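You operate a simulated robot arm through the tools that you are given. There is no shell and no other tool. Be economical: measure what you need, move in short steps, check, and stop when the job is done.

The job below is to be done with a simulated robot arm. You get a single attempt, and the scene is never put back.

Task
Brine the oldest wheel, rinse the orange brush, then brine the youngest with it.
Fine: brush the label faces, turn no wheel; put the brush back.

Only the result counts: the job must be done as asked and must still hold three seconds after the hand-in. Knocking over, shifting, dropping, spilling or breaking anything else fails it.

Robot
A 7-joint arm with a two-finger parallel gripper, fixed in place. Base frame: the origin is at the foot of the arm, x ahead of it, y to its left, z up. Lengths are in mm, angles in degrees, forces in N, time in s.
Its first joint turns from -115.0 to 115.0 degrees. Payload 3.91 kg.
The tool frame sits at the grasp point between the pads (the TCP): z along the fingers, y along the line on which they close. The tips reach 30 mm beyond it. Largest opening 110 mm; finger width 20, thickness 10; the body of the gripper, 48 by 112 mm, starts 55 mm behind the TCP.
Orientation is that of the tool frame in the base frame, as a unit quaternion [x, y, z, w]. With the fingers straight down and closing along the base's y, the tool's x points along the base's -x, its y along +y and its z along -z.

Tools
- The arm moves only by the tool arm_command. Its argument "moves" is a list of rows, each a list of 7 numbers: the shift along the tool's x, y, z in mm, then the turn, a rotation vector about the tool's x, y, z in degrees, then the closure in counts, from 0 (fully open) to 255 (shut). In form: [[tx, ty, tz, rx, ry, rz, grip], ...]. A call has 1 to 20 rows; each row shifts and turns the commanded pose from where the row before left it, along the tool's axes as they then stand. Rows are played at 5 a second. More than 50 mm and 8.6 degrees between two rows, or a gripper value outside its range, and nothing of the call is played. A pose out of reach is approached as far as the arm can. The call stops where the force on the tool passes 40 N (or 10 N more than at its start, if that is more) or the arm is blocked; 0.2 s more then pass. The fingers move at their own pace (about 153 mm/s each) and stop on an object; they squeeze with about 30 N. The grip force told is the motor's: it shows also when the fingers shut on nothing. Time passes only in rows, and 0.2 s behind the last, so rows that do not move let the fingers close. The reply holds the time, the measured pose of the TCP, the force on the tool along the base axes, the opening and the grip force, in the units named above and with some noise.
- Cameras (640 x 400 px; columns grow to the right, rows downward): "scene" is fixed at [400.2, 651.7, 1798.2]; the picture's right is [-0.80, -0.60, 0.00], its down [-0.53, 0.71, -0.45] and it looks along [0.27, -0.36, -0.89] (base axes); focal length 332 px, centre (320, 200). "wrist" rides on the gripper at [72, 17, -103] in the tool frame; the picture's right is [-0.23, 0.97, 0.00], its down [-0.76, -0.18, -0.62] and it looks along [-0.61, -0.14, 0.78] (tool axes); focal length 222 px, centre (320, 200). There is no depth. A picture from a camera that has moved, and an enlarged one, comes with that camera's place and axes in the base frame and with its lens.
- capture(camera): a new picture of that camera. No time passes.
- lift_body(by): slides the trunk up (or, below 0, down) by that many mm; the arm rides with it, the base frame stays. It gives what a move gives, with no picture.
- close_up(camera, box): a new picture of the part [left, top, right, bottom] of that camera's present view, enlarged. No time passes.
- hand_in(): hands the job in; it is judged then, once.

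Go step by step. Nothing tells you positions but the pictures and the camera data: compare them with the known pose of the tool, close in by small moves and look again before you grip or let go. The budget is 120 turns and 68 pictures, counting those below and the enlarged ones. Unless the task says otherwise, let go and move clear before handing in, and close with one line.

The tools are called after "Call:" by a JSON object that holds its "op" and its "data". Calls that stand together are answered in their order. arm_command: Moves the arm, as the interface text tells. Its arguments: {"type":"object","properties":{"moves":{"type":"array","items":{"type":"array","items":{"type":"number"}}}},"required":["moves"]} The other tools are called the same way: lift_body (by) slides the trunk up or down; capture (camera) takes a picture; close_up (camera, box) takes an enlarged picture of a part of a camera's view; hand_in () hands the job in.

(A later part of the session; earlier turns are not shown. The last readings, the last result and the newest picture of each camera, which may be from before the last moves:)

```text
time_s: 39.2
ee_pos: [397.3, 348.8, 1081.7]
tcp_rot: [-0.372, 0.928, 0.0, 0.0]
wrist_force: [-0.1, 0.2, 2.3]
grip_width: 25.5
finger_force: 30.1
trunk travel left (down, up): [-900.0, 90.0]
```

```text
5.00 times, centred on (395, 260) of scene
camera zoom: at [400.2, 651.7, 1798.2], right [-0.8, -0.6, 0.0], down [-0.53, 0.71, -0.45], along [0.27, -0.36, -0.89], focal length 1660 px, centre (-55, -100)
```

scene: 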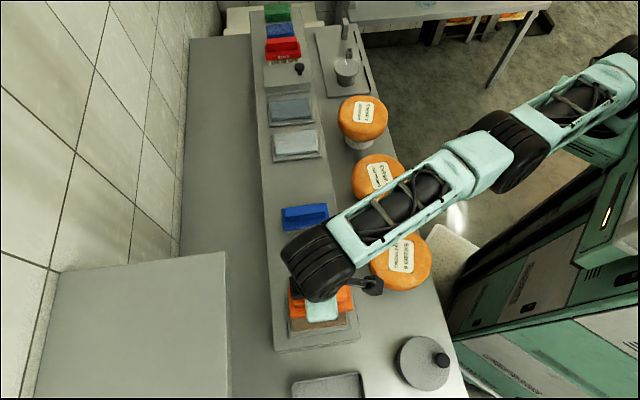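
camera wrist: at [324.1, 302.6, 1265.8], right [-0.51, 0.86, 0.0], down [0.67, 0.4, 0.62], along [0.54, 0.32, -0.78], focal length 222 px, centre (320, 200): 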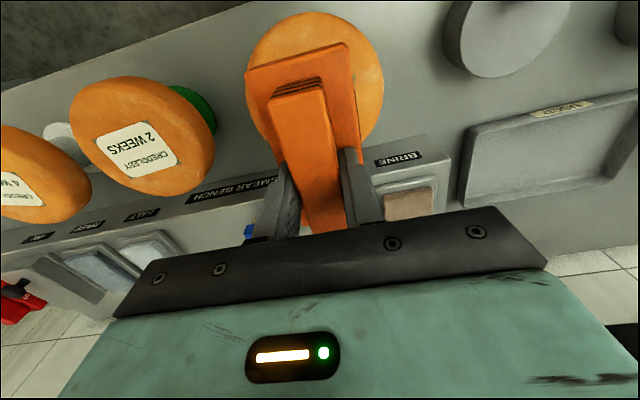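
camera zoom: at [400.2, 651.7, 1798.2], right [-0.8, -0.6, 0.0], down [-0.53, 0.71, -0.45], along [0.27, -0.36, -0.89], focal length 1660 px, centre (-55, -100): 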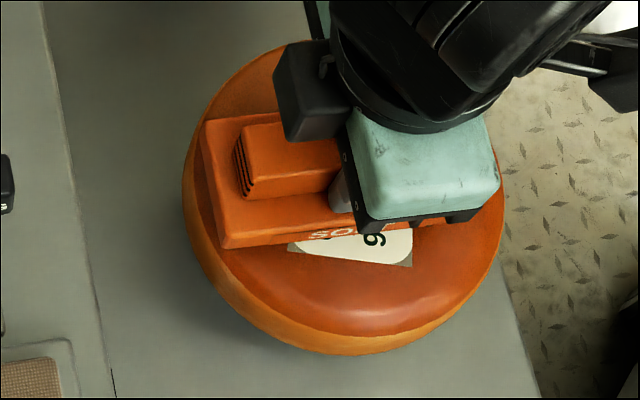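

The near half is fully wet. I'll finish the far side, then lift to inspect.

Call:
{"op": "arm_command", "data": {"moves": [[0, 0, 0.5, 0, 0, 0, 255], [0, -6, 0, 0, 0, 0, 255], [0, -6, 0, 0, 0, 0, 255], [0, -6, 0, 0, 0, 0, 255], [0, -6, 0, 0, 0, 0, 255], [0, -6, 0, 0, 0, 0, 255], [0, -5, 0, 0, 0, 0, 255]]}}

Call:
{"op": "arm_command", "data": {"moves": [[6, 0, 0, 0, 0, 0, 255], [6, 0, 0, 0, 0, 0, 255], [6, 0, 0, 0, 0, 0, 255], [6, 0, 0, 0, 0, 0, 255], [5, 0, 0, 0, 0, 0, 255], [0, 0, -5, 0, 0, 0, 255], [0, 0, -30, 0, 0, 0, 255], [0, 0, -40, 0, 0, 0, 255]]}}

Call:
{"op": "arm_command", "data": {"moves": [[-35, 25, 0, 0, 0, 0, 255], [-35, 25, 0, 0, 0, 0, 255], [-35, 25, 0, 0, 0, 0, 255], [0, 0, 0, 0, 0, 0, 255]]}}

Call:
{"op": "close_up", "data": {"camera": "scene", "box": [330, 200, 460, 310]}}

Call:
{"op": "capture", "data": {"camera": "wrist"}}

```text
time_s: 40.8
ee_pos: [420.6, 323.4, 1082.9]
tcp_rot: [-0.373, 0.928, 0.0, 0.001]
wrist_force: [-6.5, 6.2, 20.9]
grip_width: 25.8
finger_force: 30.1
trunk travel left (down, up): [-900.0, 90.0]
```

```text
time_s: 42.6
ee_pos: [401.5, 301.9, 1153.4]
tcp_rot: [-0.372, 0.928, -0.001, -0.001]
wrist_force: [0.9, 0.4, -2.3]
grip_width: 25.7
finger_force: 30.5
trunk travel left (down, up): [-900.0, 90.0]
```

```text
time_s: 43.6
ee_pos: [423.5, 429.6, 1155.9]
tcp_rot: [-0.372, 0.928, 0.0, 0.0]
wrist_force: [-0.1, -0.2, -1.8]
grip_width: 25.4
finger_force: 29.9
trunk travel left (down, up): [-900.0, 90.0]
```

```text
3.64 times, centred on (395, 255) of scene
camera zoom: at [400.2, 651.7, 1798.2], right [-0.8, -0.6, 0.0], down [-0.53, 0.71, -0.45], along [0.27, -0.36, -0.89], focal length 1207 px, centre (47, 0)
```

zoom: 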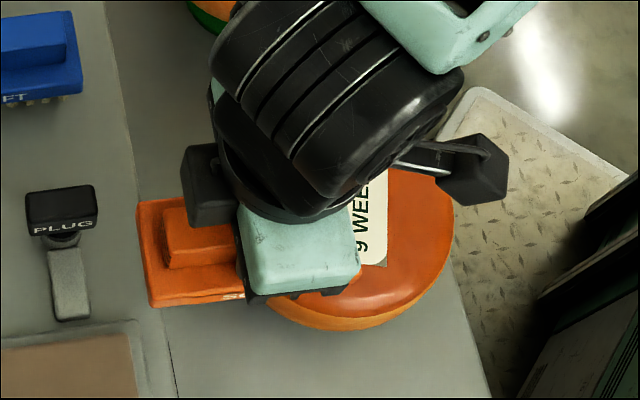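

```text
30 pictures are left
camera wrist: at [358.1, 393.2, 1257.9], right [-0.51, 0.86, 0.0], down [0.67, 0.4, 0.62], along [0.54, 0.32, -0.78], focal length 222 px, centre (320, 200)
```

wrist: 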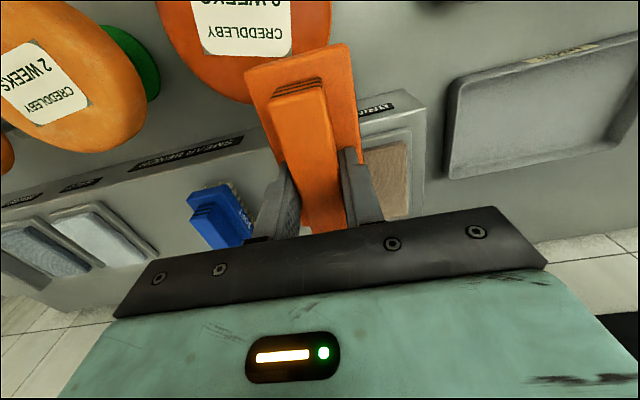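

The 9-week wheel's face looks wet. Next I'll carry the brush along the shelf to the RINSE pad near (893, 140).

Call:
{"op": "arm_command", "data": {"moves": [[-32, -16, -10, 0, 0, 0, 255], [-32, -16, 0, 0, 0, 0, 255], [-32, -16, 0, 0, 0, 0, 255], [-32, -16, 0, 0, 0, 0, 255], [-1, -42.4, 0, 0, 0, 0, 255], [-1, -42.4, 0, 0, 0, 0, 255], [-1, -42.4, 0, 0, 0, 0, 255], [-1, -42.4, 0, 0, 0, 0, 255], [-1, -42.4, 0, 0, 0, 0, 255], [-1, -42.4, 0, 0, 0, 0, 255], [-1, -42.4, 0, 0, 0, 0, 255], [-1, -42.4, 0, 0, 0, 0, 255], [-1, -42.4, 0, 0, 0, 0, 255], [0, 0, 0, 0, 0, 0, 255]]}}

Call:
{"op": "capture", "data": {"camera": "scene"}}

Call:
{"op": "capture", "data": {"camera": "wrist"}}

```text
time_s: 46.6
ee_pos: [834.1, 201.0, 1167.1]
tcp_rot: [-0.372, 0.928, 0.0, 0.0]
wrist_force: [0.0, -0.1, -2.6]
grip_width: 26.1
finger_force: 29.9
trunk travel left (down, up): [-900.0, 90.0]
```

```text
29 pictures are left
```

scene: 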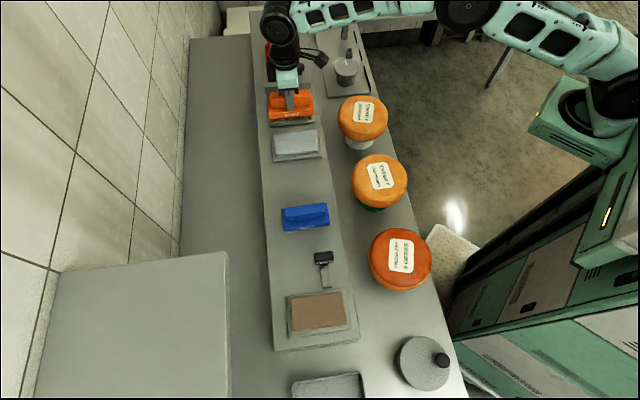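

```text
28 pictures are left
camera wrist: at [768.2, 163.9, 1269.4], right [-0.51, 0.86, 0.0], down [0.67, 0.4, 0.62], along [0.54, 0.32, -0.78], focal length 222 px, centre (320, 200)
```

wrist: 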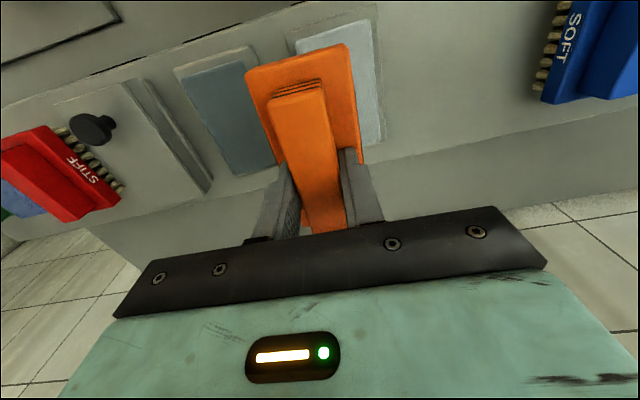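

The 9-week wheel is uniformly wet and hasn't moved. The RINSE pad centre is at about (893, 133), near the reach limit, so I'll move above it and check the pose.

Call:
{"op": "arm_command", "data": {"moves": [[3.6, -44.3, 0, 0, 0, 0, 255], [3.6, -44.3, 0, 0, 0, 0, 255], [0, 0, 20, 0, 0, 0, 255], [0, 0, 0, 0, 0, 0, 255]]}}

Call:
{"op": "arm_command", "data": {"moves": [[0, 0, 25, 0, 0, 0, 255], [0, 0, 25, 0, 0, 0, 255], [0, 0, 0, 0, 0, 0, 255]]}}

Call:
{"op": "capture", "data": {"camera": "wrist"}}

Call:
{"op": "close_up", "data": {"camera": "scene", "box": [240, 50, 360, 160]}}

```text
time_s: 47.6
ee_pos: [889.5, 133.9, 1146.4]
tcp_rot: [-0.372, 0.928, 0.0, 0.0]
wrist_force: [0.3, -0.1, -0.7]
grip_width: 25.8
finger_force: 29.4
trunk travel left (down, up): [-900.0, 90.0]
```

```text
time_s: 48.4
ee_pos: [887.4, 133.6, 1096.1]
tcp_rot: [-0.373, 0.928, 0.0, -0.001]
wrist_force: [0.0, 0.3, -2.0]
grip_width: 25.5
finger_force: 29.9
trunk travel left (down, up): [-900.0, 90.0]
```

```text
27 pictures are left
camera wrist: at [822.3, 95.8, 1199.2], right [-0.51, 0.86, 0.0], down [0.67, 0.4, 0.62], along [0.54, 0.32, -0.78], focal length 222 px, centre (320, 200)
```

wrist: 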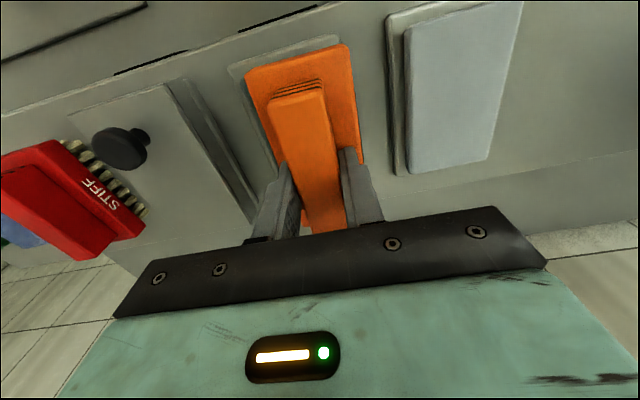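

```text
3.64 times, centred on (300, 105) of scene
camera zoom: at [400.2, 651.7, 1798.2], right [-0.8, -0.6, 0.0], down [-0.53, 0.71, -0.45], along [0.27, -0.36, -0.89], focal length 1207 px, centre (393, 546)
```

zoom: 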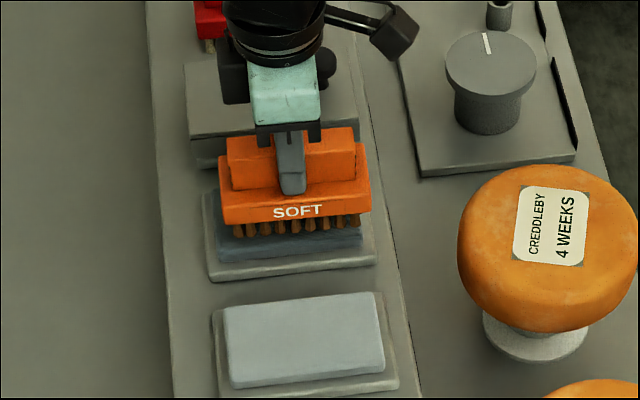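

The bristles are visibly brown with brine and the brush is centred over the rinse pad. I'll lower to contact.

Call:
{"op": "arm_command", "data": {"moves": [[-1, 0, 6, 0, 0, 0, 255], [0, 0, 5, 0, 0, 0, 255], [0, 0, 0, 0, 0, 0, 255]]}}

Call:
{"op": "arm_command", "data": {"moves": [[0, 0, 2, 0, 0, 0, 255], [0, 0, 2, 0, 0, 0, 255], [0, 0, 0, 0, 0, 0, 255]]}}

```text
time_s: 49.2
ee_pos: [887.3, 134.8, 1085.5]
tcp_rot: [-0.372, 0.928, 0.0, 0.0]
wrist_force: [-0.7, -0.4, -1.7]
grip_width: 25.8
finger_force: 30.2
trunk travel left (down, up): [-900.0, 90.0]
```

```text
time_s: 50.0
ee_pos: [887.1, 134.4, 1081.2]
tcp_rot: [-0.373, 0.928, 0.0, 0.0]
wrist_force: [-0.1, 0.7, -1.8]
grip_width: 25.7
finger_force: 30.0
trunk travel left (down, up): [-900.0, 90.0]
```

Call:
{"op": "arm_command", "data": {"moves": [[0, 0, 1.5, 0, 0, 0, 255], [0, 0, 0, 0, 0, 0, 255]]}}

Call:
{"op": "arm_command", "data": {"moves": [[0, 0, 1, 0, 0, 0, 255], [0, 0, 0, 0, 0, 0, 255]]}}

```text
time_s: 50.6
ee_pos: [887.9, 132.8, 1080.2]
tcp_rot: [-0.372, 0.928, 0.0, 0.0]
wrist_force: [-0.5, -1.2, 0.1]
grip_width: 25.8
finger_force: 30.1
trunk travel left (down, up): [-900.0, 90.0]
```

```text
time_s: 51.2
ee_pos: [888.9, 133.2, 1079.6]
tcp_rot: [-0.373, 0.928, -0.001, 0.001]
wrist_force: [-1.8, -1.8, 6.8]
grip_width: 25.8
finger_force: 29.9
trunk travel left (down, up): [-900.0, 90.0]
```

In contact. I'll press a touch more, rub back and forth, then lift and check the bristles.

Call:
{"op": "arm_command", "data": {"moves": [[0, 0, 0.5, 0, 0, 0, 255], [0, 3, 0, 0, 0, 0, 255], [0, 3, 0, 0, 0, 0, 255], [0, -4, 0, 0, 0, 0, 255], [0, -5, 0, 0, 0, 0, 255], [0, 4, 0, 0, 0, 0, 255], [0, 5, 0, 0, 0, 0, 255], [0, -3, 0, 0, 0, 0, 255], [0, -3, 0, 0, 0, 0, 255], [0, 0, 0, 0, 0, 0, 255], [0, 0, 0, 0, 0, 0, 255]]}}

Call:
{"op": "arm_command", "data": {"moves": [[0, 0, -10, 0, 0, 0, 255], [0, 0, -30, 0, 0, 0, 255], [0, 0, 0, 0, 0, 0, 255]]}}

Call:
{"op": "close_up", "data": {"camera": "scene", "box": [240, 50, 360, 160]}}

```text
time_s: 53.6
ee_pos: [887.3, 134.0, 1081.0]
tcp_rot: [-0.372, 0.928, 0.0, 0.0]
wrist_force: [-4.3, 4.9, 10.8]
grip_width: 25.5
finger_force: 29.5
trunk travel left (down, up): [-900.0, 90.0]
```

```text
time_s: 54.4
ee_pos: [888.6, 133.8, 1118.2]
tcp_rot: [-0.372, 0.928, -0.001, -0.001]
wrist_force: [0.1, 0.8, -2.1]
grip_width: 25.7
finger_force: 30.5
trunk travel left (down, up): [-900.0, 90.0]
```

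```text
3.64 times, centred on (300, 105) of scene
camera zoom: at [400.2, 651.7, 1798.2], right [-0.8, -0.6, 0.0], down [-0.53, 0.71, -0.45], along [0.27, -0.36, -0.89], focal length 1207 px, centre (393, 546)
```

zoom: 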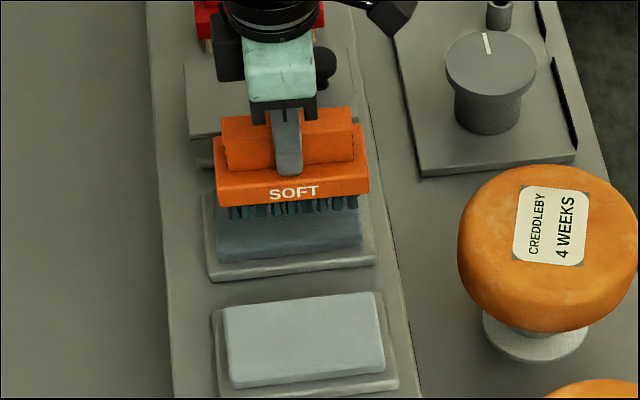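

The bristles have turned rinse-grey, so they're rinsed. Back to the BRINE pad to reload.

Call:
{"op": "arm_command", "data": {"moves": [[0, 0, -49, 0, 0, 0, 255], [0.6, 42.3, 0, 0, 0, 0, 255], [0.6, 42.3, 0, 0, 0, 0, 255], [0.6, 42.3, 0, 0, 0, 0, 255], [0.6, 42.3, 0, 0, 0, 0, 255], [0.6, 42.3, 0, 0, 0, 0, 255], [0.6, 42.3, 0, 0, 0, 0, 255], [0.6, 42.3, 0, 0, 0, 0, 255], [0.6, 42.3, 0, 0, 0, 0, 255], [0.6, 42.3, 0, 0, 0, 0, 255], [0.6, 42.3, 0, 0, 0, 0, 255], [0.6, 42.3, 0, 0, 0, 0, 255], [0.6, 42.3, 0, 0, 0, 0, 255], [0.6, 42.3, 0, 0, 0, 0, 255], [0.6, 42.3, 0, 0, 0, 0, 255], [0, 0, 0, 0, 0, 0, 255]]}}

```text
time_s: 57.8
ee_pos: [469.5, 555.9, 1167.6]
tcp_rot: [-0.372, 0.928, -0.001, 0.0]
wrist_force: [0.5, 0.4, -2.1]
grip_width: 25.6
finger_force: 30.1
trunk travel left (down, up): [-900.0, 90.0]
```

Call:
{"op": "arm_command", "data": {"moves": [[-4, 0, 40, 0, 0, 0, 255], [0, 0, 35, 0, 0, 0, 255], [0, 0, 10, 0, 0, 0, 255], [0, 0, 0, 0, 0, 0, 255]]}}

Call:
{"op": "arm_command", "data": {"moves": [[0, 0, 2, 0, 0, 0, 255], [0, 0, 0, 0, 0, 0, 255]]}}

Call:
{"op": "arm_command", "data": {"moves": [[0, 0, 1, 0, 0, 0, 255], [0, 0, 0, 0, 0, 0, 255]]}}

```text
time_s: 58.8
ee_pos: [476.1, 556.1, 1082.0]
tcp_rot: [-0.372, 0.928, 0.0, 0.0]
wrist_force: [0.2, -0.8, -1.7]
grip_width: 25.6
finger_force: 30.0
trunk travel left (down, up): [-900.0, 90.0]
```

```text
time_s: 59.4
ee_pos: [474.9, 556.5, 1080.5]
tcp_rot: [-0.372, 0.928, -0.001, 0.001]
wrist_force: [0.4, 0.1, -1.2]
grip_width: 25.7
finger_force: 30.3
trunk travel left (down, up): [-900.0, 90.0]
```

```text
time_s: 60.0
ee_pos: [475.5, 556.1, 1080.2]
tcp_rot: [-0.372, 0.928, 0.001, 0.0]
wrist_force: [-1.1, -0.1, 1.4]
grip_width: 25.9
finger_force: 30.6
trunk travel left (down, up): [-900.0, 90.0]
```

Call:
{"op": "arm_command", "data": {"moves": [[0, 0, 1.2, 0, 0, 0, 255], [3, 0, 0, 0, 0, 0, 255], [-4, 0, 0, 0, 0, 0, 255], [3, 0, 0, 0, 0, 0, 255], [-2, 0, 0, 0, 0, 0, 255], [0, 0, 0, 0, 0, 0, 255], [0, 0, 0, 0, 0, 0, 255]]}}

Call:
{"op": "arm_command", "data": {"moves": [[0, 0, -10, 0, 0, 0, 255], [0, 0, -40, 0, 0, 0, 255], [0, 0, -40, 0, 0, 0, 255], [0, 0, 0, 0, 0, 0, 255]]}}

Call:
{"op": "close_up", "data": {"camera": "scene", "box": [340, 140, 450, 230]}}

```text
time_s: 61.6
ee_pos: [473.7, 555.4, 1079.5]
tcp_rot: [-0.373, 0.928, 0.001, 0.0]
wrist_force: [-3.5, -4.1, 21.2]
grip_width: 25.7
finger_force: 30.2
out of reach, approached as far as the arm can: row 3
trunk travel left (down, up): [-900.0, 90.0]
```

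```text
time_s: 62.6
ee_pos: [474.6, 556.2, 1168.3]
tcp_rot: [-0.373, 0.928, 0.001, 0.0]
wrist_force: [-0.1, -0.5, -1.9]
grip_width: 25.6
finger_force: 30.0
trunk travel left (down, up): [-900.0, 90.0]
```

```text
4.44 times, centred on (395, 185) of scene
camera zoom: at [400.2, 651.7, 1798.2], right [-0.8, -0.6, 0.0], down [-0.53, 0.71, -0.45], along [0.27, -0.36, -0.89], focal length 1475 px, centre (-13, 267)
```

zoom: 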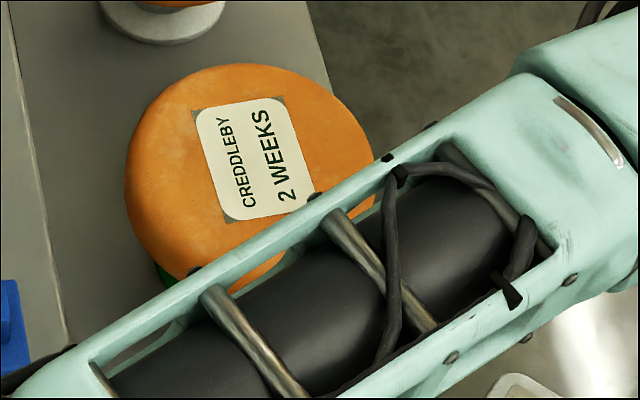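

The brush is reloaded with brine. The 2-week face centre comes out near (552, 169, 1005), so I'll move above it.

Call:
{"op": "arm_command", "data": {"moves": [[23.5, -37, 0, 0, 0, 0, 255], [23.5, -37, 0, 0, 0, 0, 255], [23.5, -37, 0, 0, 0, 0, 255], [23.5, -37, 0, 0, 0, 0, 255], [23.5, -37, 0, 0, 0, 0, 255], [23.5, -37, 0, 0, 0, 0, 255], [23.5, -37, 0, 0, 0, 0, 255], [23.5, -37, 0, 0, 0, 0, 255], [23.5, -37, 0, 0, 0, 0, 255], [0, 0, 0, 0, 0, 0, 255]]}}

Call:
{"op": "capture", "data": {"camera": "wrist"}}

Call:
{"op": "close_up", "data": {"camera": "scene", "box": [330, 140, 430, 230]}}

```text
time_s: 64.8
ee_pos: [700.8, 413.0, 1191.9]
tcp_rot: [-0.373, 0.928, 0.0, -0.001]
wrist_force: [0.5, 0.6, -2.1]
grip_width: 25.8
finger_force: 30.0
out of reach, approached as far as the arm can: row 1, 2, 3, 4, 5, 6, 7, 8, 9
trunk travel left (down, up): [-900.0, 90.0]
```

```text
23 pictures are left
camera wrist: at [634.5, 376.3, 1293.9], right [-0.51, 0.86, 0.0], down [0.67, 0.4, 0.62], along [0.54, 0.32, -0.78], focal length 222 px, centre (320, 200)
```

wrist: 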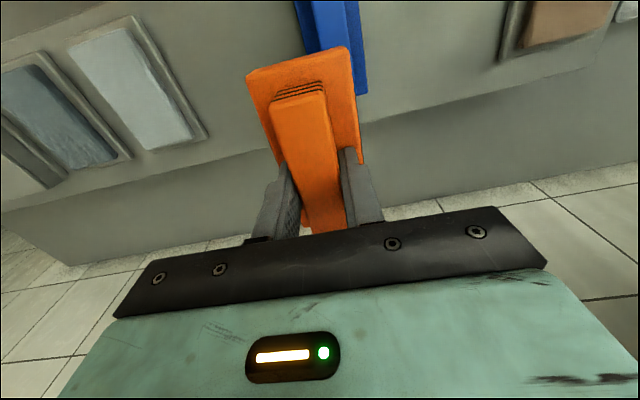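

```text
4.44 times, centred on (380, 185) of scene
camera zoom: at [400.2, 651.7, 1798.2], right [-0.8, -0.6, 0.0], down [-0.53, 0.71, -0.45], along [0.27, -0.36, -0.89], focal length 1475 px, centre (53, 267)
```

zoom: 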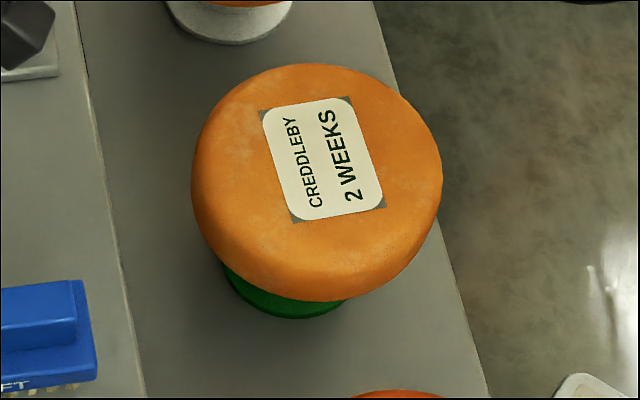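

The arm reported "out of reach" and ended up elsewhere, over the shelf near the blue brush and well above it. I'll send a still row to see how it sits before going on.

Call:
{"op": "arm_command", "data": {"moves": [[0, 0, 0, 0, 0, 0, 255]]}}

Call:
{"op": "capture", "data": {"camera": "scene"}}

```text
time_s: 65.2
ee_pos: [698.9, 412.9, 1191.8]
tcp_rot: [-0.372, 0.928, 0.0, -0.001]
wrist_force: [1.1, 1.6, -1.2]
grip_width: 25.8
finger_force: 30.1
trunk travel left (down, up): [-900.0, 90.0]
```

```text
21 pictures are left
```

scene: 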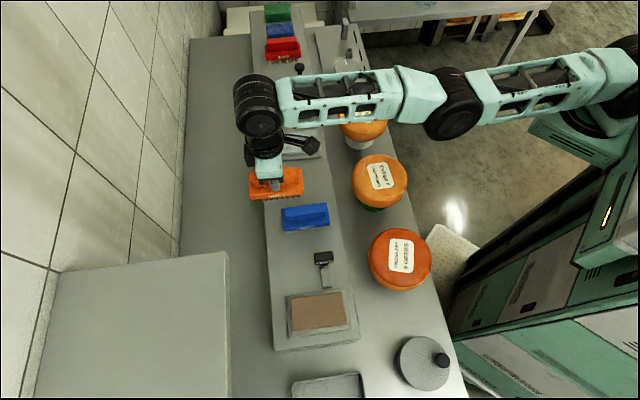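

Holding is stable, so the command has re-based to the present pose. I'll try a short move toward the wheel to check that the arm follows.

Call:
{"op": "arm_command", "data": {"moves": [[20, -5.5, 0, 0, 0, 0, 255], [20, -5.5, 0, 0, 0, 0, 255]]}}

```text
time_s: 65.8
ee_pos: [702.1, 412.1, 1192.9]
tcp_rot: [-0.372, 0.928, 0.0, -0.001]
wrist_force: [0.3, 0.8, -2.1]
grip_width: 25.7
finger_force: 29.9
out of reach, approached as far as the arm can: row 1, 2
trunk travel left (down, up): [-900.0, 90.0]
```

It's stuck, which suggests a joint limit. I'll probe whether turning the tool about its own axis frees it.

Call:
{"op": "arm_command", "data": {"moves": [[0, 0, 0, 0, 0, 4, 255], [0, 0, 0, 0, 0, 4, 255]]}}

Call:
{"op": "arm_command", "data": {"moves": [[15, 0, 0, 0, 0, 0, 255], [0, 0, 0, 0, 0, 0, 255]]}}

```text
time_s: 66.4
ee_pos: [701.1, 411.5, 1194.2]
tcp_rot: [-0.307, 0.952, 0.0, 0.001]
wrist_force: [-0.5, 1.0, -2.0]
grip_width: 26.0
finger_force: 30.5
trunk travel left (down, up): [-900.0, 90.0]
```

```text
time_s: 67.0
ee_pos: [702.5, 411.6, 1193.1]
tcp_rot: [-0.306, 0.952, 0.0, -0.001]
wrist_force: [-1.3, 0.2, -1.1]
grip_width: 25.6
finger_force: 30.0
out of reach, approached as far as the arm can: row 1
trunk travel left (down, up): [-900.0, 90.0]
```

Call:
{"op": "arm_command", "data": {"moves": [[0, -15, 0, 0, 0, 0, 255], [0, -15, 0, 0, 0, 0, 255], [0, 0, 0, 0, 0, 0, 255]]}}

Call:
{"op": "arm_command", "data": {"moves": [[0, 0, -15, 0, 0, 0, 255], [0, 0, -15, 0, 0, 0, 255], [0, 0, 0, 0, 0, 0, 255]]}}

```text
time_s: 67.8
ee_pos: [722.6, 391.3, 1194.1]
tcp_rot: [-0.306, 0.952, 0.0, -0.001]
wrist_force: [0.6, 0.1, -0.7]
grip_width: 25.8
finger_force: 30.3
out of reach, approached as far as the arm can: row 2
trunk travel left (down, up): [-900.0, 90.0]
```

```text
time_s: 68.6
ee_pos: [722.3, 390.9, 1224.2]
tcp_rot: [-0.308, 0.951, 0.0, -0.001]
wrist_force: [0.3, -0.1, -1.0]
grip_width: 25.9
finger_force: 29.9
trunk travel left (down, up): [-900.0, 90.0]
```

Call:
{"op": "arm_command", "data": {"moves": [[10, 0, 0, 0, 0, 0, 255], [10, 0, 0, 0, 0, 0, 255], [0, 0, 0, 0, 0, 0, 255]]}}

Call:
{"op": "arm_command", "data": {"moves": [[0, -20, 0, 0, 0, 0, 255], [0, -20, 0, 0, 0, 0, 255], [0, 0, 0, 0, 0, 0, 255]]}}

Call:
{"op": "arm_command", "data": {"moves": [[10, 0, 0, 0, 0, 0, 255], [10, 0, 0, 0, 0, 0, 255], [0, 0, 0, 0, 0, 0, 255]]}}

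```text
time_s: 69.4
ee_pos: [717.2, 391.7, 1227.0]
tcp_rot: [-0.306, 0.952, 0.0, -0.001]
wrist_force: [-0.5, 0.1, -1.9]
grip_width: 25.8
finger_force: 29.6
out of reach, approached as far as the arm can: row 1, 2
trunk travel left (down, up): [-900.0, 90.0]
```

```text
time_s: 70.2
ee_pos: [744.7, 361.1, 1226.2]
tcp_rot: [-0.307, 0.952, 0.0, -0.001]
wrist_force: [-0.7, -0.5, -1.7]
grip_width: 25.9
finger_force: 30.2
out of reach, approached as far as the arm can: row 1
trunk travel left (down, up): [-900.0, 90.0]
```

```text
time_s: 71.0
ee_pos: [744.1, 362.6, 1228.1]
tcp_rot: [-0.306, 0.952, -0.001, -0.001]
wrist_force: [0.0, -0.2, -1.8]
grip_width: 25.6
finger_force: 29.8
out of reach, approached as far as the arm can: row 1, 2
trunk travel left (down, up): [-900.0, 90.0]
```

The arm is held at r≥~815 in this posture. I'll probe small tilts to find out which joint is at its limit.

Call:
{"op": "arm_command", "data": {"moves": [[0, 0, 0, 0, 5, 0, 255], [0, 0, 0, 0, 0, 0, 255]]}}

Call:
{"op": "arm_command", "data": {"moves": [[0, 0, 0, 0, -5, 0, 255], [0, 0, 0, 0, 0, 0, 255]]}}

Call:
{"op": "arm_command", "data": {"moves": [[0, 0, 0, 0, -5, 0, 255], [0, 0, 0, 0, 0, 0, 255]]}}

Call:
{"op": "capture", "data": {"camera": "scene"}}

```text
time_s: 71.6
ee_pos: [733.9, 353.0, 1228.7]
tcp_rot: [-0.306, 0.951, -0.014, -0.041]
wrist_force: [-0.3, 0.4, -1.1]
grip_width: 26.0
finger_force: 30.0
out of reach, approached as far as the arm can: row 1
trunk travel left (down, up): [-900.0, 90.0]
```

```text
time_s: 72.2
ee_pos: [746.8, 361.5, 1230.9]
tcp_rot: [-0.307, 0.952, 0.0, 0.0]
wrist_force: [0.0, -0.5, -2.1]
grip_width: 26.0
finger_force: 29.7
out of reach, approached as far as the arm can: row 1
trunk travel left (down, up): [-900.0, 90.0]
```

```text
time_s: 72.8
ee_pos: [759.2, 373.5, 1234.2]
tcp_rot: [-0.307, 0.951, 0.013, 0.041]
wrist_force: [0.5, 0.4, -1.6]
grip_width: 25.9
finger_force: 30.0
out of reach, approached as far as the arm can: row 1
trunk travel left (down, up): [-900.0, 90.0]
```

```text
20 pictures are left
```

scene: 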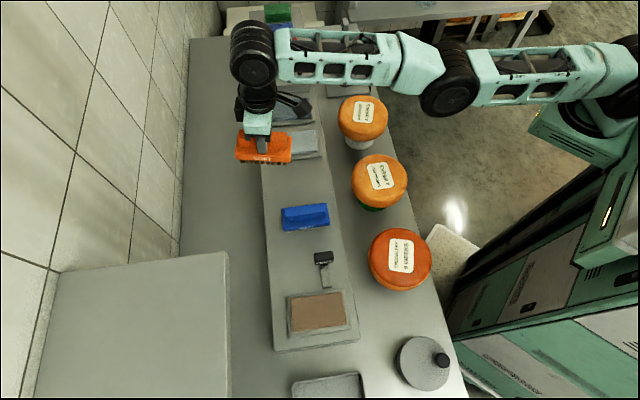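

Call:
{"op": "arm_command", "data": {"moves": [[0, 0, 0, 0, 5, 0, 255], [0, 0, 0, 0, 0, 0, 255]]}}

Call:
{"op": "arm_command", "data": {"moves": [[-10, 0, 0, 0, 0, 0, 255], [-10, 0, 0, 0, 0, 0, 255], [0, 0, 0, 0, 0, 0, 255]]}}

Call:
{"op": "arm_command", "data": {"moves": [[0, -20, 0, 0, 0, 0, 255], [0, -20, 0, 0, 0, 0, 255], [0, 0, 0, 0, 0, 0, 255]]}}

```text
time_s: 73.4
ee_pos: [748.7, 359.5, 1235.2]
tcp_rot: [-0.306, 0.952, 0.0, 0.001]
wrist_force: [0.2, 0.3, -1.1]
grip_width: 26.0
finger_force: 30.1
out of reach, approached as far as the arm can: row 1
trunk travel left (down, up): [-900.0, 90.0]
```

```text
time_s: 74.2
ee_pos: [748.7, 359.7, 1235.2]
tcp_rot: [-0.307, 0.952, 0.0, -0.001]
wrist_force: [0.3, 0.5, -2.5]
grip_width: 25.8
finger_force: 30.2
out of reach, approached as far as the arm can: row 1, 2
trunk travel left (down, up): [-900.0, 90.0]
```

```text
time_s: 75.0
ee_pos: [774.0, 327.2, 1234.2]
tcp_rot: [-0.306, 0.952, 0.0, 0.0]
wrist_force: [0.2, -0.4, -1.6]
grip_width: 25.7
finger_force: 29.5
trunk travel left (down, up): [-900.0, 90.0]
```

The arm has stretched straight, so it can't bend in the radial direction; the far brine pad pose is where that happened. Moves toward -y do work, so I'll continue that way to get inside its reach, then come inward.

Call:
{"op": "arm_command", "data": {"moves": [[0, -25, 0, 0, 0, 0, 255], [0, -25, 0, 0, 0, 0, 255], [0, -25, 0, 0, 0, 0, 255], [0, 0, 0, 0, 0, 0, 255]]}}

Call:
{"op": "arm_command", "data": {"moves": [[10, 0, 0, 0, 0, 0, 255], [10, 0, 0, 0, 0, 0, 255], [0, 0, 0, 0, 0, 0, 255]]}}

```text
time_s: 76.0
ee_pos: [818.1, 269.8, 1233.3]
tcp_rot: [-0.307, 0.952, 0.001, 0.0]
wrist_force: [-0.8, -0.1, -2.1]
grip_width: 25.8
finger_force: 30.1
out of reach, approached as far as the arm can: row 1
trunk travel left (down, up): [-900.0, 90.0]
```

```text
time_s: 76.8
ee_pos: [816.7, 268.0, 1234.2]
tcp_rot: [-0.306, 0.952, 0.0, -0.001]
wrist_force: [0.4, -1.1, -2.6]
grip_width: 25.8
finger_force: 29.8
out of reach, approached as far as the arm can: row 1, 2
trunk travel left (down, up): [-900.0, 90.0]
```

Call:
{"op": "arm_command", "data": {"moves": [[0, 0, 20, 0, 0, 0, 255], [0, 0, 20, 0, 0, 0, 255], [0, 0, 20, 0, 0, 0, 255], [0, 0, 20, 0, 0, 0, 255], [0, 0, 0, 0, 0, 0, 255]]}}

Call:
{"op": "arm_command", "data": {"moves": [[5, -5, 0, 0, 0, 0, 255], [10, 0, 0, 0, 0, 0, 255], [0, 0, 0, 0, 0, 0, 255]]}}

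```text
time_s: 78.0
ee_pos: [824.0, 270.3, 1156.6]
tcp_rot: [-0.306, 0.952, 0.001, -0.002]
wrist_force: [0.0, 0.1, -1.4]
grip_width: 25.9
finger_force: 30.2
out of reach, approached as far as the arm can: row 2, 4
trunk travel left (down, up): [-900.0, 90.0]
```

```text
time_s: 78.8
ee_pos: [828.4, 266.7, 1157.7]
tcp_rot: [-0.307, 0.952, -0.001, -0.001]
wrist_force: [0.6, 0.3, -2.6]
grip_width: 25.9
finger_force: 30.4
out of reach, approached as far as the arm can: row 1, 2
trunk travel left (down, up): [-900.0, 90.0]
```

Call:
{"op": "arm_command", "data": {"moves": [[30, -38, 0, 0, 0, 0, 255], [0, 0, 0, 0, 0, 0, 255]]}}

Call:
{"op": "arm_command", "data": {"moves": [[48, 0, 0, 0, 0, 0, 255], [0, 0, 0, 0, 0, 0, 255]]}}

```text
time_s: 79.4
ee_pos: [848.8, 229.2, 1161.2]
tcp_rot: [-0.306, 0.952, 0.0, -0.001]
wrist_force: [0.1, -0.3, -2.2]
grip_width: 25.5
finger_force: 30.5
out of reach, approached as far as the arm can: row 1
trunk travel left (down, up): [-900.0, 90.0]
```

```text
time_s: 80.0
ee_pos: [848.9, 231.4, 1160.9]
tcp_rot: [-0.305, 0.952, 0.0, -0.001]
wrist_force: [-0.9, 0.0, -1.8]
grip_width: 25.7
finger_force: 30.4
out of reach, approached as far as the arm can: row 1
trunk travel left (down, up): [-900.0, 90.0]
```

Still locked straight. Moving upward should flex the elbow, so I'll try raising first and then stepping inward.

Call:
{"op": "arm_command", "data": {"moves": [[0, 0, -25, 0, 0, 0, 255], [0, 0, -25, 0, 0, 0, 255], [0, 0, -25, 0, 0, 0, 255], [0, 0, -25, 0, 0, 0, 255], [0, 0, 0, 0, 0, 0, 255]]}}

Call:
{"op": "arm_command", "data": {"moves": [[3, 0, -20, 0, 0, 0, 255], [5, 0, -20, 0, 0, 0, 255], [8, 0, -20, 0, 0, 0, 255], [10, 0, -20, 0, 0, 0, 255], [0, 0, 0, 0, 0, 0, 255]]}}

Call:
{"op": "capture", "data": {"camera": "scene"}}

```text
time_s: 81.2
ee_pos: [838.8, 226.1, 1262.1]
tcp_rot: [-0.307, 0.952, 0.001, 0.0]
wrist_force: [0.5, -0.4, -2.3]
grip_width: 25.9
finger_force: 29.8
out of reach, approached as far as the arm can: row 2, 4
trunk travel left (down, up): [-900.0, 90.0]
```

```text
time_s: 82.4
ee_pos: [819.4, 209.5, 1341.0]
tcp_rot: [-0.307, 0.952, -0.001, 0.001]
wrist_force: [-0.4, -0.6, -1.4]
grip_width: 25.6
finger_force: 29.6
trunk travel left (down, up): [-900.0, 90.0]
```

```text
19 pictures are left
```

scene: 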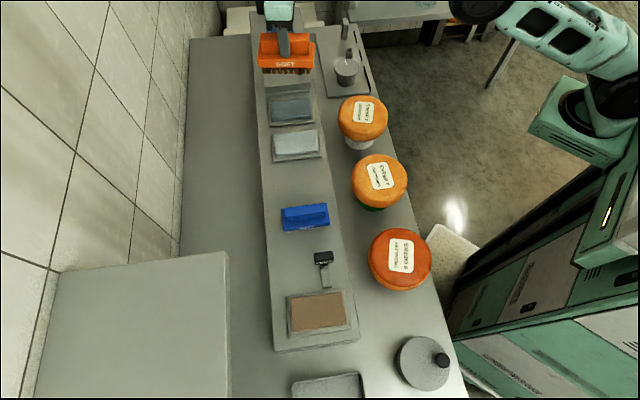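

All rows succeeded: the elbow is flexing again. I'll continue inward at this height.

Call:
{"op": "arm_command", "data": {"moves": [[10, 0, -10, 0, 0, 0, 255], [15, 0, -5, 0, 0, 0, 255], [20, 0, 0, 0, 0, 0, 255], [20, 0, 0, 0, 0, 0, 255], [0, 0, 0, 0, 0, 0, 255]]}}

```text
time_s: 83.6
ee_pos: [764.9, 170.2, 1355.7]
tcp_rot: [-0.307, 0.952, -0.001, 0.001]
wrist_force: [0.3, -0.2, -1.4]
grip_width: 25.7
finger_force: 30.1
trunk travel left (down, up): [-900.0, 90.0]
```

It's free. Moving above the 2-week wheel at (552, 169).

Call:
{"op": "arm_command", "data": {"moves": [[34.7, 24.7, 0, 0, 0, 0, 255], [34.7, 24.7, 0, 0, 0, 0, 255], [34.7, 24.7, 0, 0, 0, 0, 255], [34.7, 24.7, 0, 0, 0, 0, 255], [34.7, 24.7, 0, 0, 0, 0, 255], [0, 0, 45, 0, 0, 0, 255], [0, 0, 45, 0, 0, 0, 255], [0, 0, 45, 0, 0, 0, 255], [0, 0, 45, 0, 0, 0, 255], [0, 0, 30, 0, 0, 0, 255], [0, 0, 0, 0, 0, 0, 255]]}}

Call:
{"op": "capture", "data": {"camera": "wrist"}}

Call:
{"op": "close_up", "data": {"camera": "scene", "box": [330, 140, 430, 230]}}

```text
time_s: 86.0
ee_pos: [551.5, 171.6, 1143.4]
tcp_rot: [-0.307, 0.952, 0.0, 0.0]
wrist_force: [0.4, -0.1, -1.3]
grip_width: 25.9
finger_force: 30.0
trunk travel left (down, up): [-900.0, 90.0]
```

```text
18 pictures are left
camera wrist: at [481.2, 142.8, 1245.3], right [-0.38, 0.92, 0.0], down [0.72, 0.3, 0.62], along [0.58, 0.24, -0.78], focal length 222 px, centre (320, 200)
```

wrist: 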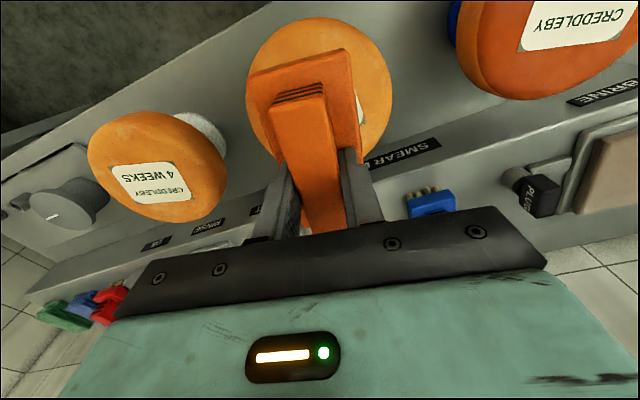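

```text
4.44 times, centred on (380, 185) of scene
camera zoom: at [400.2, 651.7, 1798.2], right [-0.8, -0.6, 0.0], down [-0.53, 0.71, -0.45], along [0.27, -0.36, -0.89], focal length 1475 px, centre (53, 267)
```

zoom: 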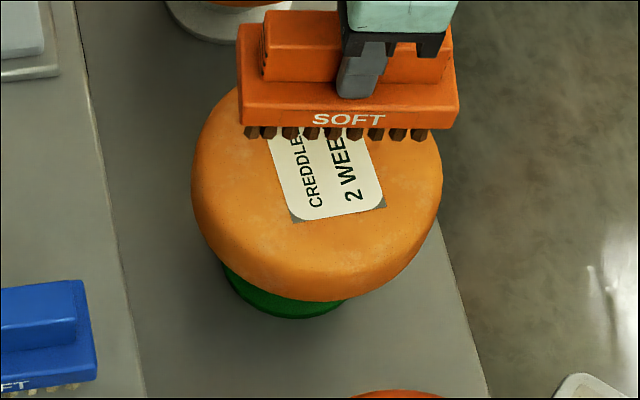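

The bristles are brown with brine and the brush is over the 2-week wheel. I'll descend in stages.

Call:
{"op": "arm_command", "data": {"moves": [[0, 0, 20, 0, 0, 0, 255], [0, 0, 15, 0, 0, 0, 255], [0, 0, 10, 0, 0, 0, 255], [0, 0, 0, 0, 0, 0, 255]]}}

Call:
{"op": "close_up", "data": {"camera": "scene", "box": [330, 140, 430, 230]}}

```text
time_s: 87.0
ee_pos: [554.3, 170.2, 1099.1]
tcp_rot: [-0.307, 0.952, 0.0, 0.0]
wrist_force: [0.0, 0.1, -1.5]
grip_width: 25.8
finger_force: 30.3
trunk travel left (down, up): [-900.0, 90.0]
```

```text
4.44 times, centred on (380, 185) of scene
camera zoom: at [400.2, 651.7, 1798.2], right [-0.8, -0.6, 0.0], down [-0.53, 0.71, -0.45], along [0.27, -0.36, -0.89], focal length 1475 px, centre (53, 267)
```

zoom: 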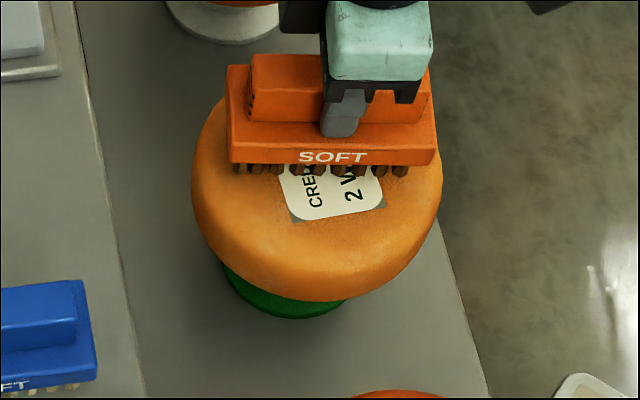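

Call:
{"op": "arm_command", "data": {"moves": [[0, 0, 2, 0, 0, 0, 255], [0, 0, 2, 0, 0, 0, 255], [0, 0, 0, 0, 0, 0, 255]]}}

Call:
{"op": "arm_command", "data": {"moves": [[0, 0, 2, 0, 0, 0, 255], [0, 0, 0, 0, 0, 0, 255]]}}

Call:
{"op": "arm_command", "data": {"moves": [[0, 0, 2, 0, 0, 0, 255], [0, 0, 0, 0, 0, 0, 255]]}}

```text
time_s: 87.8
ee_pos: [553.7, 171.1, 1095.5]
tcp_rot: [-0.307, 0.952, 0.0, 0.0]
wrist_force: [-0.3, 0.4, -1.8]
grip_width: 25.6
finger_force: 30.0
trunk travel left (down, up): [-900.0, 90.0]
```

```text
time_s: 88.4
ee_pos: [551.8, 170.6, 1094.9]
tcp_rot: [-0.307, 0.952, 0.0, 0.0]
wrist_force: [0.2, -0.3, -1.0]
grip_width: 25.6
finger_force: 30.1
trunk travel left (down, up): [-900.0, 90.0]
```

```text
time_s: 89.0
ee_pos: [552.9, 170.6, 1093.0]
tcp_rot: [-0.306, 0.952, 0.0, 0.0]
wrist_force: [-0.3, 0.0, -2.3]
grip_width: 25.8
finger_force: 29.7
trunk travel left (down, up): [-900.0, 90.0]
```

Call:
{"op": "arm_command", "data": {"moves": [[0, 0, 2, 0, 0, 0, 255], [0, 0, 0, 0, 0, 0, 255]]}}

Call:
{"op": "arm_command", "data": {"moves": [[0, 0, 1.5, 0, 0, 0, 255], [0, 0, 0, 0, 0, 0, 255]]}}

Call:
{"op": "arm_command", "data": {"moves": [[0, 0, 1.5, 0, 0, 0, 255], [0, 0, 0, 0, 0, 0, 255]]}}

```text
time_s: 89.6
ee_pos: [553.3, 171.2, 1091.0]
tcp_rot: [-0.307, 0.952, 0.0, -0.001]
wrist_force: [0.5, -0.7, -1.6]
grip_width: 25.5
finger_force: 29.6
trunk travel left (down, up): [-900.0, 90.0]
```

```text
time_s: 90.2
ee_pos: [553.4, 171.3, 1087.5]
tcp_rot: [-0.306, 0.952, 0.0, 0.0]
wrist_force: [-0.4, -0.2, -2.2]
grip_width: 25.8
finger_force: 29.5
trunk travel left (down, up): [-900.0, 90.0]
```

```text
time_s: 90.8
ee_pos: [554.6, 170.7, 1087.2]
tcp_rot: [-0.307, 0.952, 0.0, -0.001]
wrist_force: [0.5, -0.3, -1.0]
grip_width: 25.6
finger_force: 30.0
trunk travel left (down, up): [-900.0, 90.0]
```

Call:
{"op": "arm_command", "data": {"moves": [[0, 0, 1.5, 0, 0, 0, 255], [0, 0, 0, 0, 0, 0, 255]]}}

Call:
{"op": "arm_command", "data": {"moves": [[0, 0, 1.2, 0, 0, 0, 255], [0, 0, 0, 0, 0, 0, 255]]}}

Call:
{"op": "arm_command", "data": {"moves": [[0, 0, 1.2, 0, 0, 0, 255], [0, 0, 0, 0, 0, 0, 255]]}}

```text
time_s: 91.4
ee_pos: [553.1, 170.6, 1084.8]
tcp_rot: [-0.307, 0.952, -0.001, 0.0]
wrist_force: [-1.2, -0.2, -2.4]
grip_width: 25.7
finger_force: 30.1
trunk travel left (down, up): [-900.0, 90.0]
```

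```text
time_s: 92.0
ee_pos: [554.3, 171.7, 1084.2]
tcp_rot: [-0.306, 0.952, 0.0, 0.0]
wrist_force: [-0.3, 0.5, -2.2]
grip_width: 25.5
finger_force: 29.8
trunk travel left (down, up): [-900.0, 90.0]
```

```text
time_s: 92.6
ee_pos: [552.4, 170.8, 1082.9]
tcp_rot: [-0.306, 0.952, 0.001, -0.001]
wrist_force: [0.3, 0.1, -1.2]
grip_width: 25.9
finger_force: 30.0
trunk travel left (down, up): [-900.0, 90.0]
```

Call:
{"op": "arm_command", "data": {"moves": [[0, 0, 1, 0, 0, 0, 255], [0, 0, 0, 0, 0, 0, 255]]}}

Call:
{"op": "arm_command", "data": {"moves": [[0, 0, 0.8, 0, 0, 0, 255], [0, 0, 0, 0, 0, 0, 255]]}}

Call:
{"op": "arm_command", "data": {"moves": [[0, 0, 0.8, 0, 0, 0, 255], [0, 0, 0, 0, 0, 0, 255]]}}

Call:
{"op": "close_up", "data": {"camera": "scene", "box": [330, 140, 430, 230]}}

```text
time_s: 93.2
ee_pos: [554.3, 170.3, 1082.1]
tcp_rot: [-0.307, 0.952, 0.0, 0.001]
wrist_force: [-0.9, -0.2, 1.8]
grip_width: 25.6
finger_force: 30.2
trunk travel left (down, up): [-900.0, 90.0]
```

```text
time_s: 93.8
ee_pos: [553.6, 171.2, 1082.7]
tcp_rot: [-0.306, 0.952, 0.0, 0.001]
wrist_force: [-0.3, -1.1, 9.9]
grip_width: 25.8
finger_force: 30.2
trunk travel left (down, up): [-900.0, 90.0]
```

```text
time_s: 94.4
ee_pos: [553.8, 170.2, 1082.2]
tcp_rot: [-0.306, 0.952, 0.0, 0.001]
wrist_force: [-0.8, -2.5, 32.4]
grip_width: 25.7
finger_force: 30.3
trunk travel left (down, up): [-900.0, 90.0]
```

```text
4.44 times, centred on (380, 185) of scene
camera zoom: at [400.2, 651.7, 1798.2], right [-0.8, -0.6, 0.0], down [-0.53, 0.71, -0.45], along [0.27, -0.36, -0.89], focal length 1475 px, centre (53, 267)
```

zoom: 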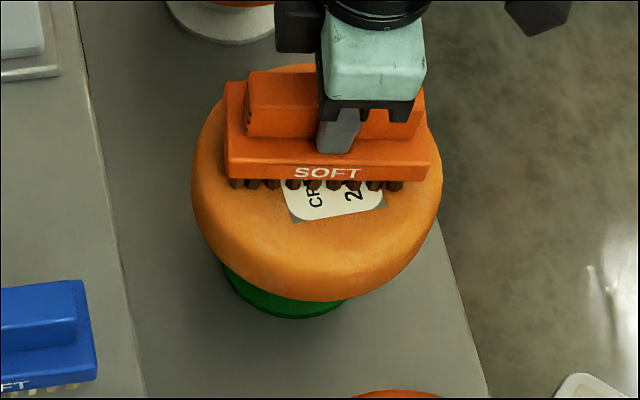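

In contact at the same height as the other wheel. I'll ease the pressure and stroke the near side first.

Call:
{"op": "arm_command", "data": {"moves": [[0, 0, -0.9, 0, 0, 0, 255], [0, 4, 0, 0, 0, 0, 255], [0, 5, 0, 0, 0, 0, 255], [0, 5, 0, 0, 0, 0, 255], [0, 5, 0, 0, 0, 0, 255]]}}

Call:
{"op": "arm_command", "data": {"moves": [[0, 6, 0, 0, 0, 0, 255], [0, 6, 0, 0, 0, 0, 255], [0, 6, 0, 0, 0, 0, 255]]}}

Call:
{"op": "close_up", "data": {"camera": "scene", "box": [330, 140, 430, 230]}}

```text
time_s: 95.5
ee_pos: [543.9, 180.8, 1082.9]
tcp_rot: [-0.305, 0.952, -0.001, 0.0]
wrist_force: [-3.2, -6.2, 20.4]
grip_width: 25.5
finger_force: 30.0
trunk travel left (down, up): [-900.0, 90.0]
stopped in row 5: the force on the tool passed its limit (the readings are from after the stop); the commanded pose is now the measured one
```

```text
time_s: 96.3
ee_pos: [533.4, 195.7, 1082.2]
tcp_rot: [-0.305, 0.952, 0.0, 0.002]
wrist_force: [5.4, -6.5, 21.9]
grip_width: 25.7
finger_force: 30.4
trunk travel left (down, up): [-900.0, 90.0]
```

```text
4.44 times, centred on (380, 185) of scene
camera zoom: at [400.2, 651.7, 1798.2], right [-0.8, -0.6, 0.0], down [-0.53, 0.71, -0.45], along [0.27, -0.36, -0.89], focal length 1475 px, centre (53, 267)
```

zoom: 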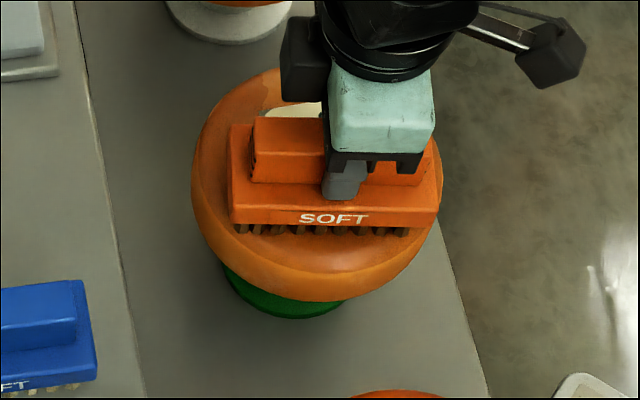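

It's wetting well and the wheel hasn't moved. I'll ease the pressure and stroke back with a sideways offset.

Call:
{"op": "arm_command", "data": {"moves": [[0, 0, -0.6, 0, 0, 0, 255], [5, 1, 0, 0, 0, 0, 255], [5, 1, 0, 0, 0, 0, 255], [5, 0, 0, 0, 0, 0, 255], [0, -5, 0, 0, 0, 0, 255], [0, -5, 0, 0, 0, 0, 255], [0, -5, 0, 0, 0, 0, 255]]}}

Call:
{"op": "arm_command", "data": {"moves": [[0, -5, 0, 0, 0, 0, 255], [0, -5, 0, 0, 0, 0, 255], [0, -5, 0, 0, 0, 0, 255], [0, -5, 0, 0, 0, 0, 255]]}}

Call:
{"op": "arm_command", "data": {"moves": [[0, -5, 0, 0, 0, 0, 255], [0, -5, 0, 0, 0, 0, 255], [0, -5, 0, 0, 0, 0, 255], [0, -5, 0, 0, 0, 0, 255]]}}

Call:
{"op": "close_up", "data": {"camera": "scene", "box": [330, 140, 430, 230]}}

```text
time_s: 98.0
ee_pos: [528.9, 176.6, 1082.5]
tcp_rot: [-0.304, 0.953, -0.001, 0.0]
wrist_force: [-3.0, 3.0, 8.6]
grip_width: 25.7
finger_force: 30.2
trunk travel left (down, up): [-900.0, 90.0]
```

```text
time_s: 99.0
ee_pos: [541.0, 161.1, 1082.3]
tcp_rot: [-0.306, 0.952, -0.001, 0.001]
wrist_force: [-2.1, 2.0, 5.7]
grip_width: 25.7
finger_force: 30.3
trunk travel left (down, up): [-900.0, 90.0]
```

```text
time_s: 100.0
ee_pos: [552.7, 145.3, 1082.1]
tcp_rot: [-0.304, 0.953, -0.001, 0.001]
wrist_force: [-1.2, 0.8, 2.6]
grip_width: 25.6
finger_force: 31.0
trunk travel left (down, up): [-900.0, 90.0]
```

```text
4.44 times, centred on (380, 185) of scene
camera zoom: at [400.2, 651.7, 1798.2], right [-0.8, -0.6, 0.0], down [-0.53, 0.71, -0.45], along [0.27, -0.36, -0.89], focal length 1475 px, centre (53, 267)
```

zoom: 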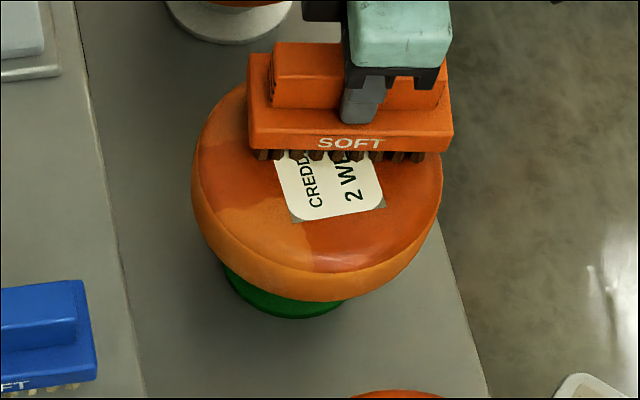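

Call:
{"op": "arm_command", "data": {"moves": [[0, 0, 0.4, 0, 0, 0, 255], [0, -5, 0, 0, 0, 0, 255], [0, -5, 0, 0, 0, 0, 255], [-5, 0, 0, 0, 0, 0, 255], [-5, 0, 0, 0, 0, 0, 255], [-5, 0, 0, 0, 0, 0, 255]]}}

Call:
{"op": "arm_command", "data": {"moves": [[-5, 0, 0, 0, 0, 0, 255], [-5, 0, 0, 0, 0, 0, 255], [-5, 0, 0, 0, 0, 0, 255], [0, 5, 0, 0, 0, 0, 255], [0, 5, 0, 0, 0, 0, 255], [0, 5, 0, 0, 0, 0, 255]]}}

Call:
{"op": "arm_command", "data": {"moves": [[0, 5, 0, 0, 0, 0, 255], [0, 5, 0, 0, 0, 0, 255], [0, 5, 0, 0, 0, 0, 255], [0, 5, 0, 0, 0, 0, 255]]}}

Call:
{"op": "close_up", "data": {"camera": "scene", "box": [330, 140, 430, 230]}}

```text
time_s: 101.3
ee_pos: [570.0, 144.2, 1082.1]
tcp_rot: [-0.307, 0.952, -0.001, 0.0]
wrist_force: [-8.3, -5.3, 21.7]
grip_width: 26.0
finger_force: 29.7
trunk travel left (down, up): [-900.0, 90.0]
```

```text
time_s: 102.8
ee_pos: [575.3, 164.7, 1081.8]
tcp_rot: [-0.305, 0.952, 0.0, 0.003]
wrist_force: [8.7, -9.0, 30.8]
grip_width: 25.6
finger_force: 30.4
trunk travel left (down, up): [-900.0, 90.0]
```

```text
time_s: 103.8
ee_pos: [563.5, 181.6, 1083.2]
tcp_rot: [-0.305, 0.952, 0.0, 0.002]
wrist_force: [8.7, -7.8, 30.3]
grip_width: 25.6
finger_force: 29.7
trunk travel left (down, up): [-900.0, 90.0]
```

```text
4.44 times, centred on (380, 185) of scene
camera zoom: at [400.2, 651.7, 1798.2], right [-0.8, -0.6, 0.0], down [-0.53, 0.71, -0.45], along [0.27, -0.36, -0.89], focal length 1475 px, centre (53, 267)
```

zoom: 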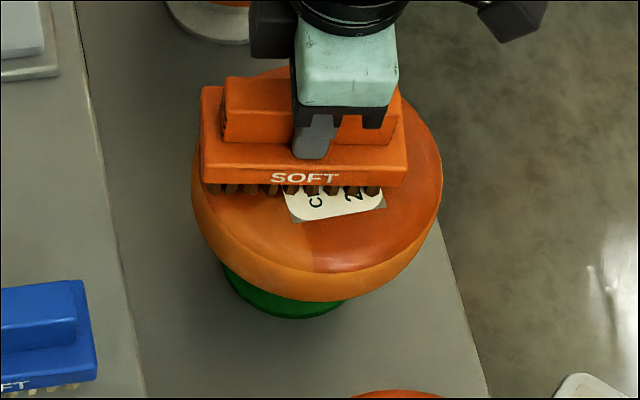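

Pressure is a bit high, so I'll ease off and finish the last near-left stretch, then lift clear.

Call:
{"op": "arm_command", "data": {"moves": [[0, 0, -0.8, 0, 0, 0, 255], [0, 5, 0, 0, 0, 0, 255], [0, 5, 0, 0, 0, 0, 255], [0, 5, 0, 0, 0, 0, 255]]}}

Call:
{"op": "arm_command", "data": {"moves": [[0, 5, 0, 0, 0, 0, 255], [0, 5, 0, 0, 0, 0, 255], [5, 0, 0, 0, 0, 0, 255], [5, 0, 0, 0, 0, 0, 255]]}}

Call:
{"op": "arm_command", "data": {"moves": [[0, 0, -5, 0, 0, 0, 255], [0, 0, -30, 0, 0, 0, 255], [0, 0, -45, 0, 0, 0, 255], [-35, 15, -10, 0, 0, 0, 255], [-45, 15, 0, 0, 0, 0, 255], [-45, 15, 0, 0, 0, 0, 255], [0, 0, 0, 0, 0, 0, 255]]}}

Call:
{"op": "close_up", "data": {"camera": "scene", "box": [240, 140, 430, 300]}}

```text
time_s: 104.8
ee_pos: [552.7, 193.2, 1081.0]
tcp_rot: [-0.306, 0.952, 0.0, 0.0]
wrist_force: [4.1, -6.8, 18.7]
grip_width: 25.6
finger_force: 30.2
trunk travel left (down, up): [-900.0, 90.0]
```

```text
time_s: 105.8
ee_pos: [536.3, 196.5, 1082.2]
tcp_rot: [-0.305, 0.952, -0.001, -0.001]
wrist_force: [0.0, -0.4, -2.4]
grip_width: 25.8
finger_force: 30.0
trunk travel left (down, up): [-900.0, 90.0]
```

```text
time_s: 107.3
ee_pos: [612.5, 306.4, 1175.7]
tcp_rot: [-0.304, 0.953, -0.001, 0.0]
wrist_force: [0.1, 0.1, -2.5]
grip_width: 25.8
finger_force: 29.7
trunk travel left (down, up): [-900.0, 90.0]
```

```text
2.50 times, centred on (335, 220) of scene
camera zoom: at [400.2, 651.7, 1798.2], right [-0.8, -0.6, 0.0], down [-0.53, 0.71, -0.45], along [0.27, -0.36, -0.89], focal length 830 px, centre (282, 150)
```

zoom: 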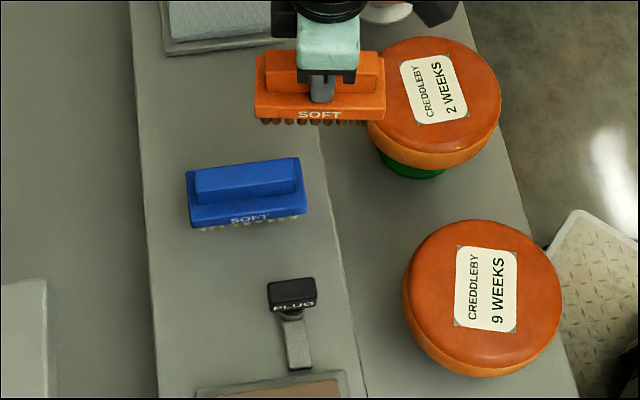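

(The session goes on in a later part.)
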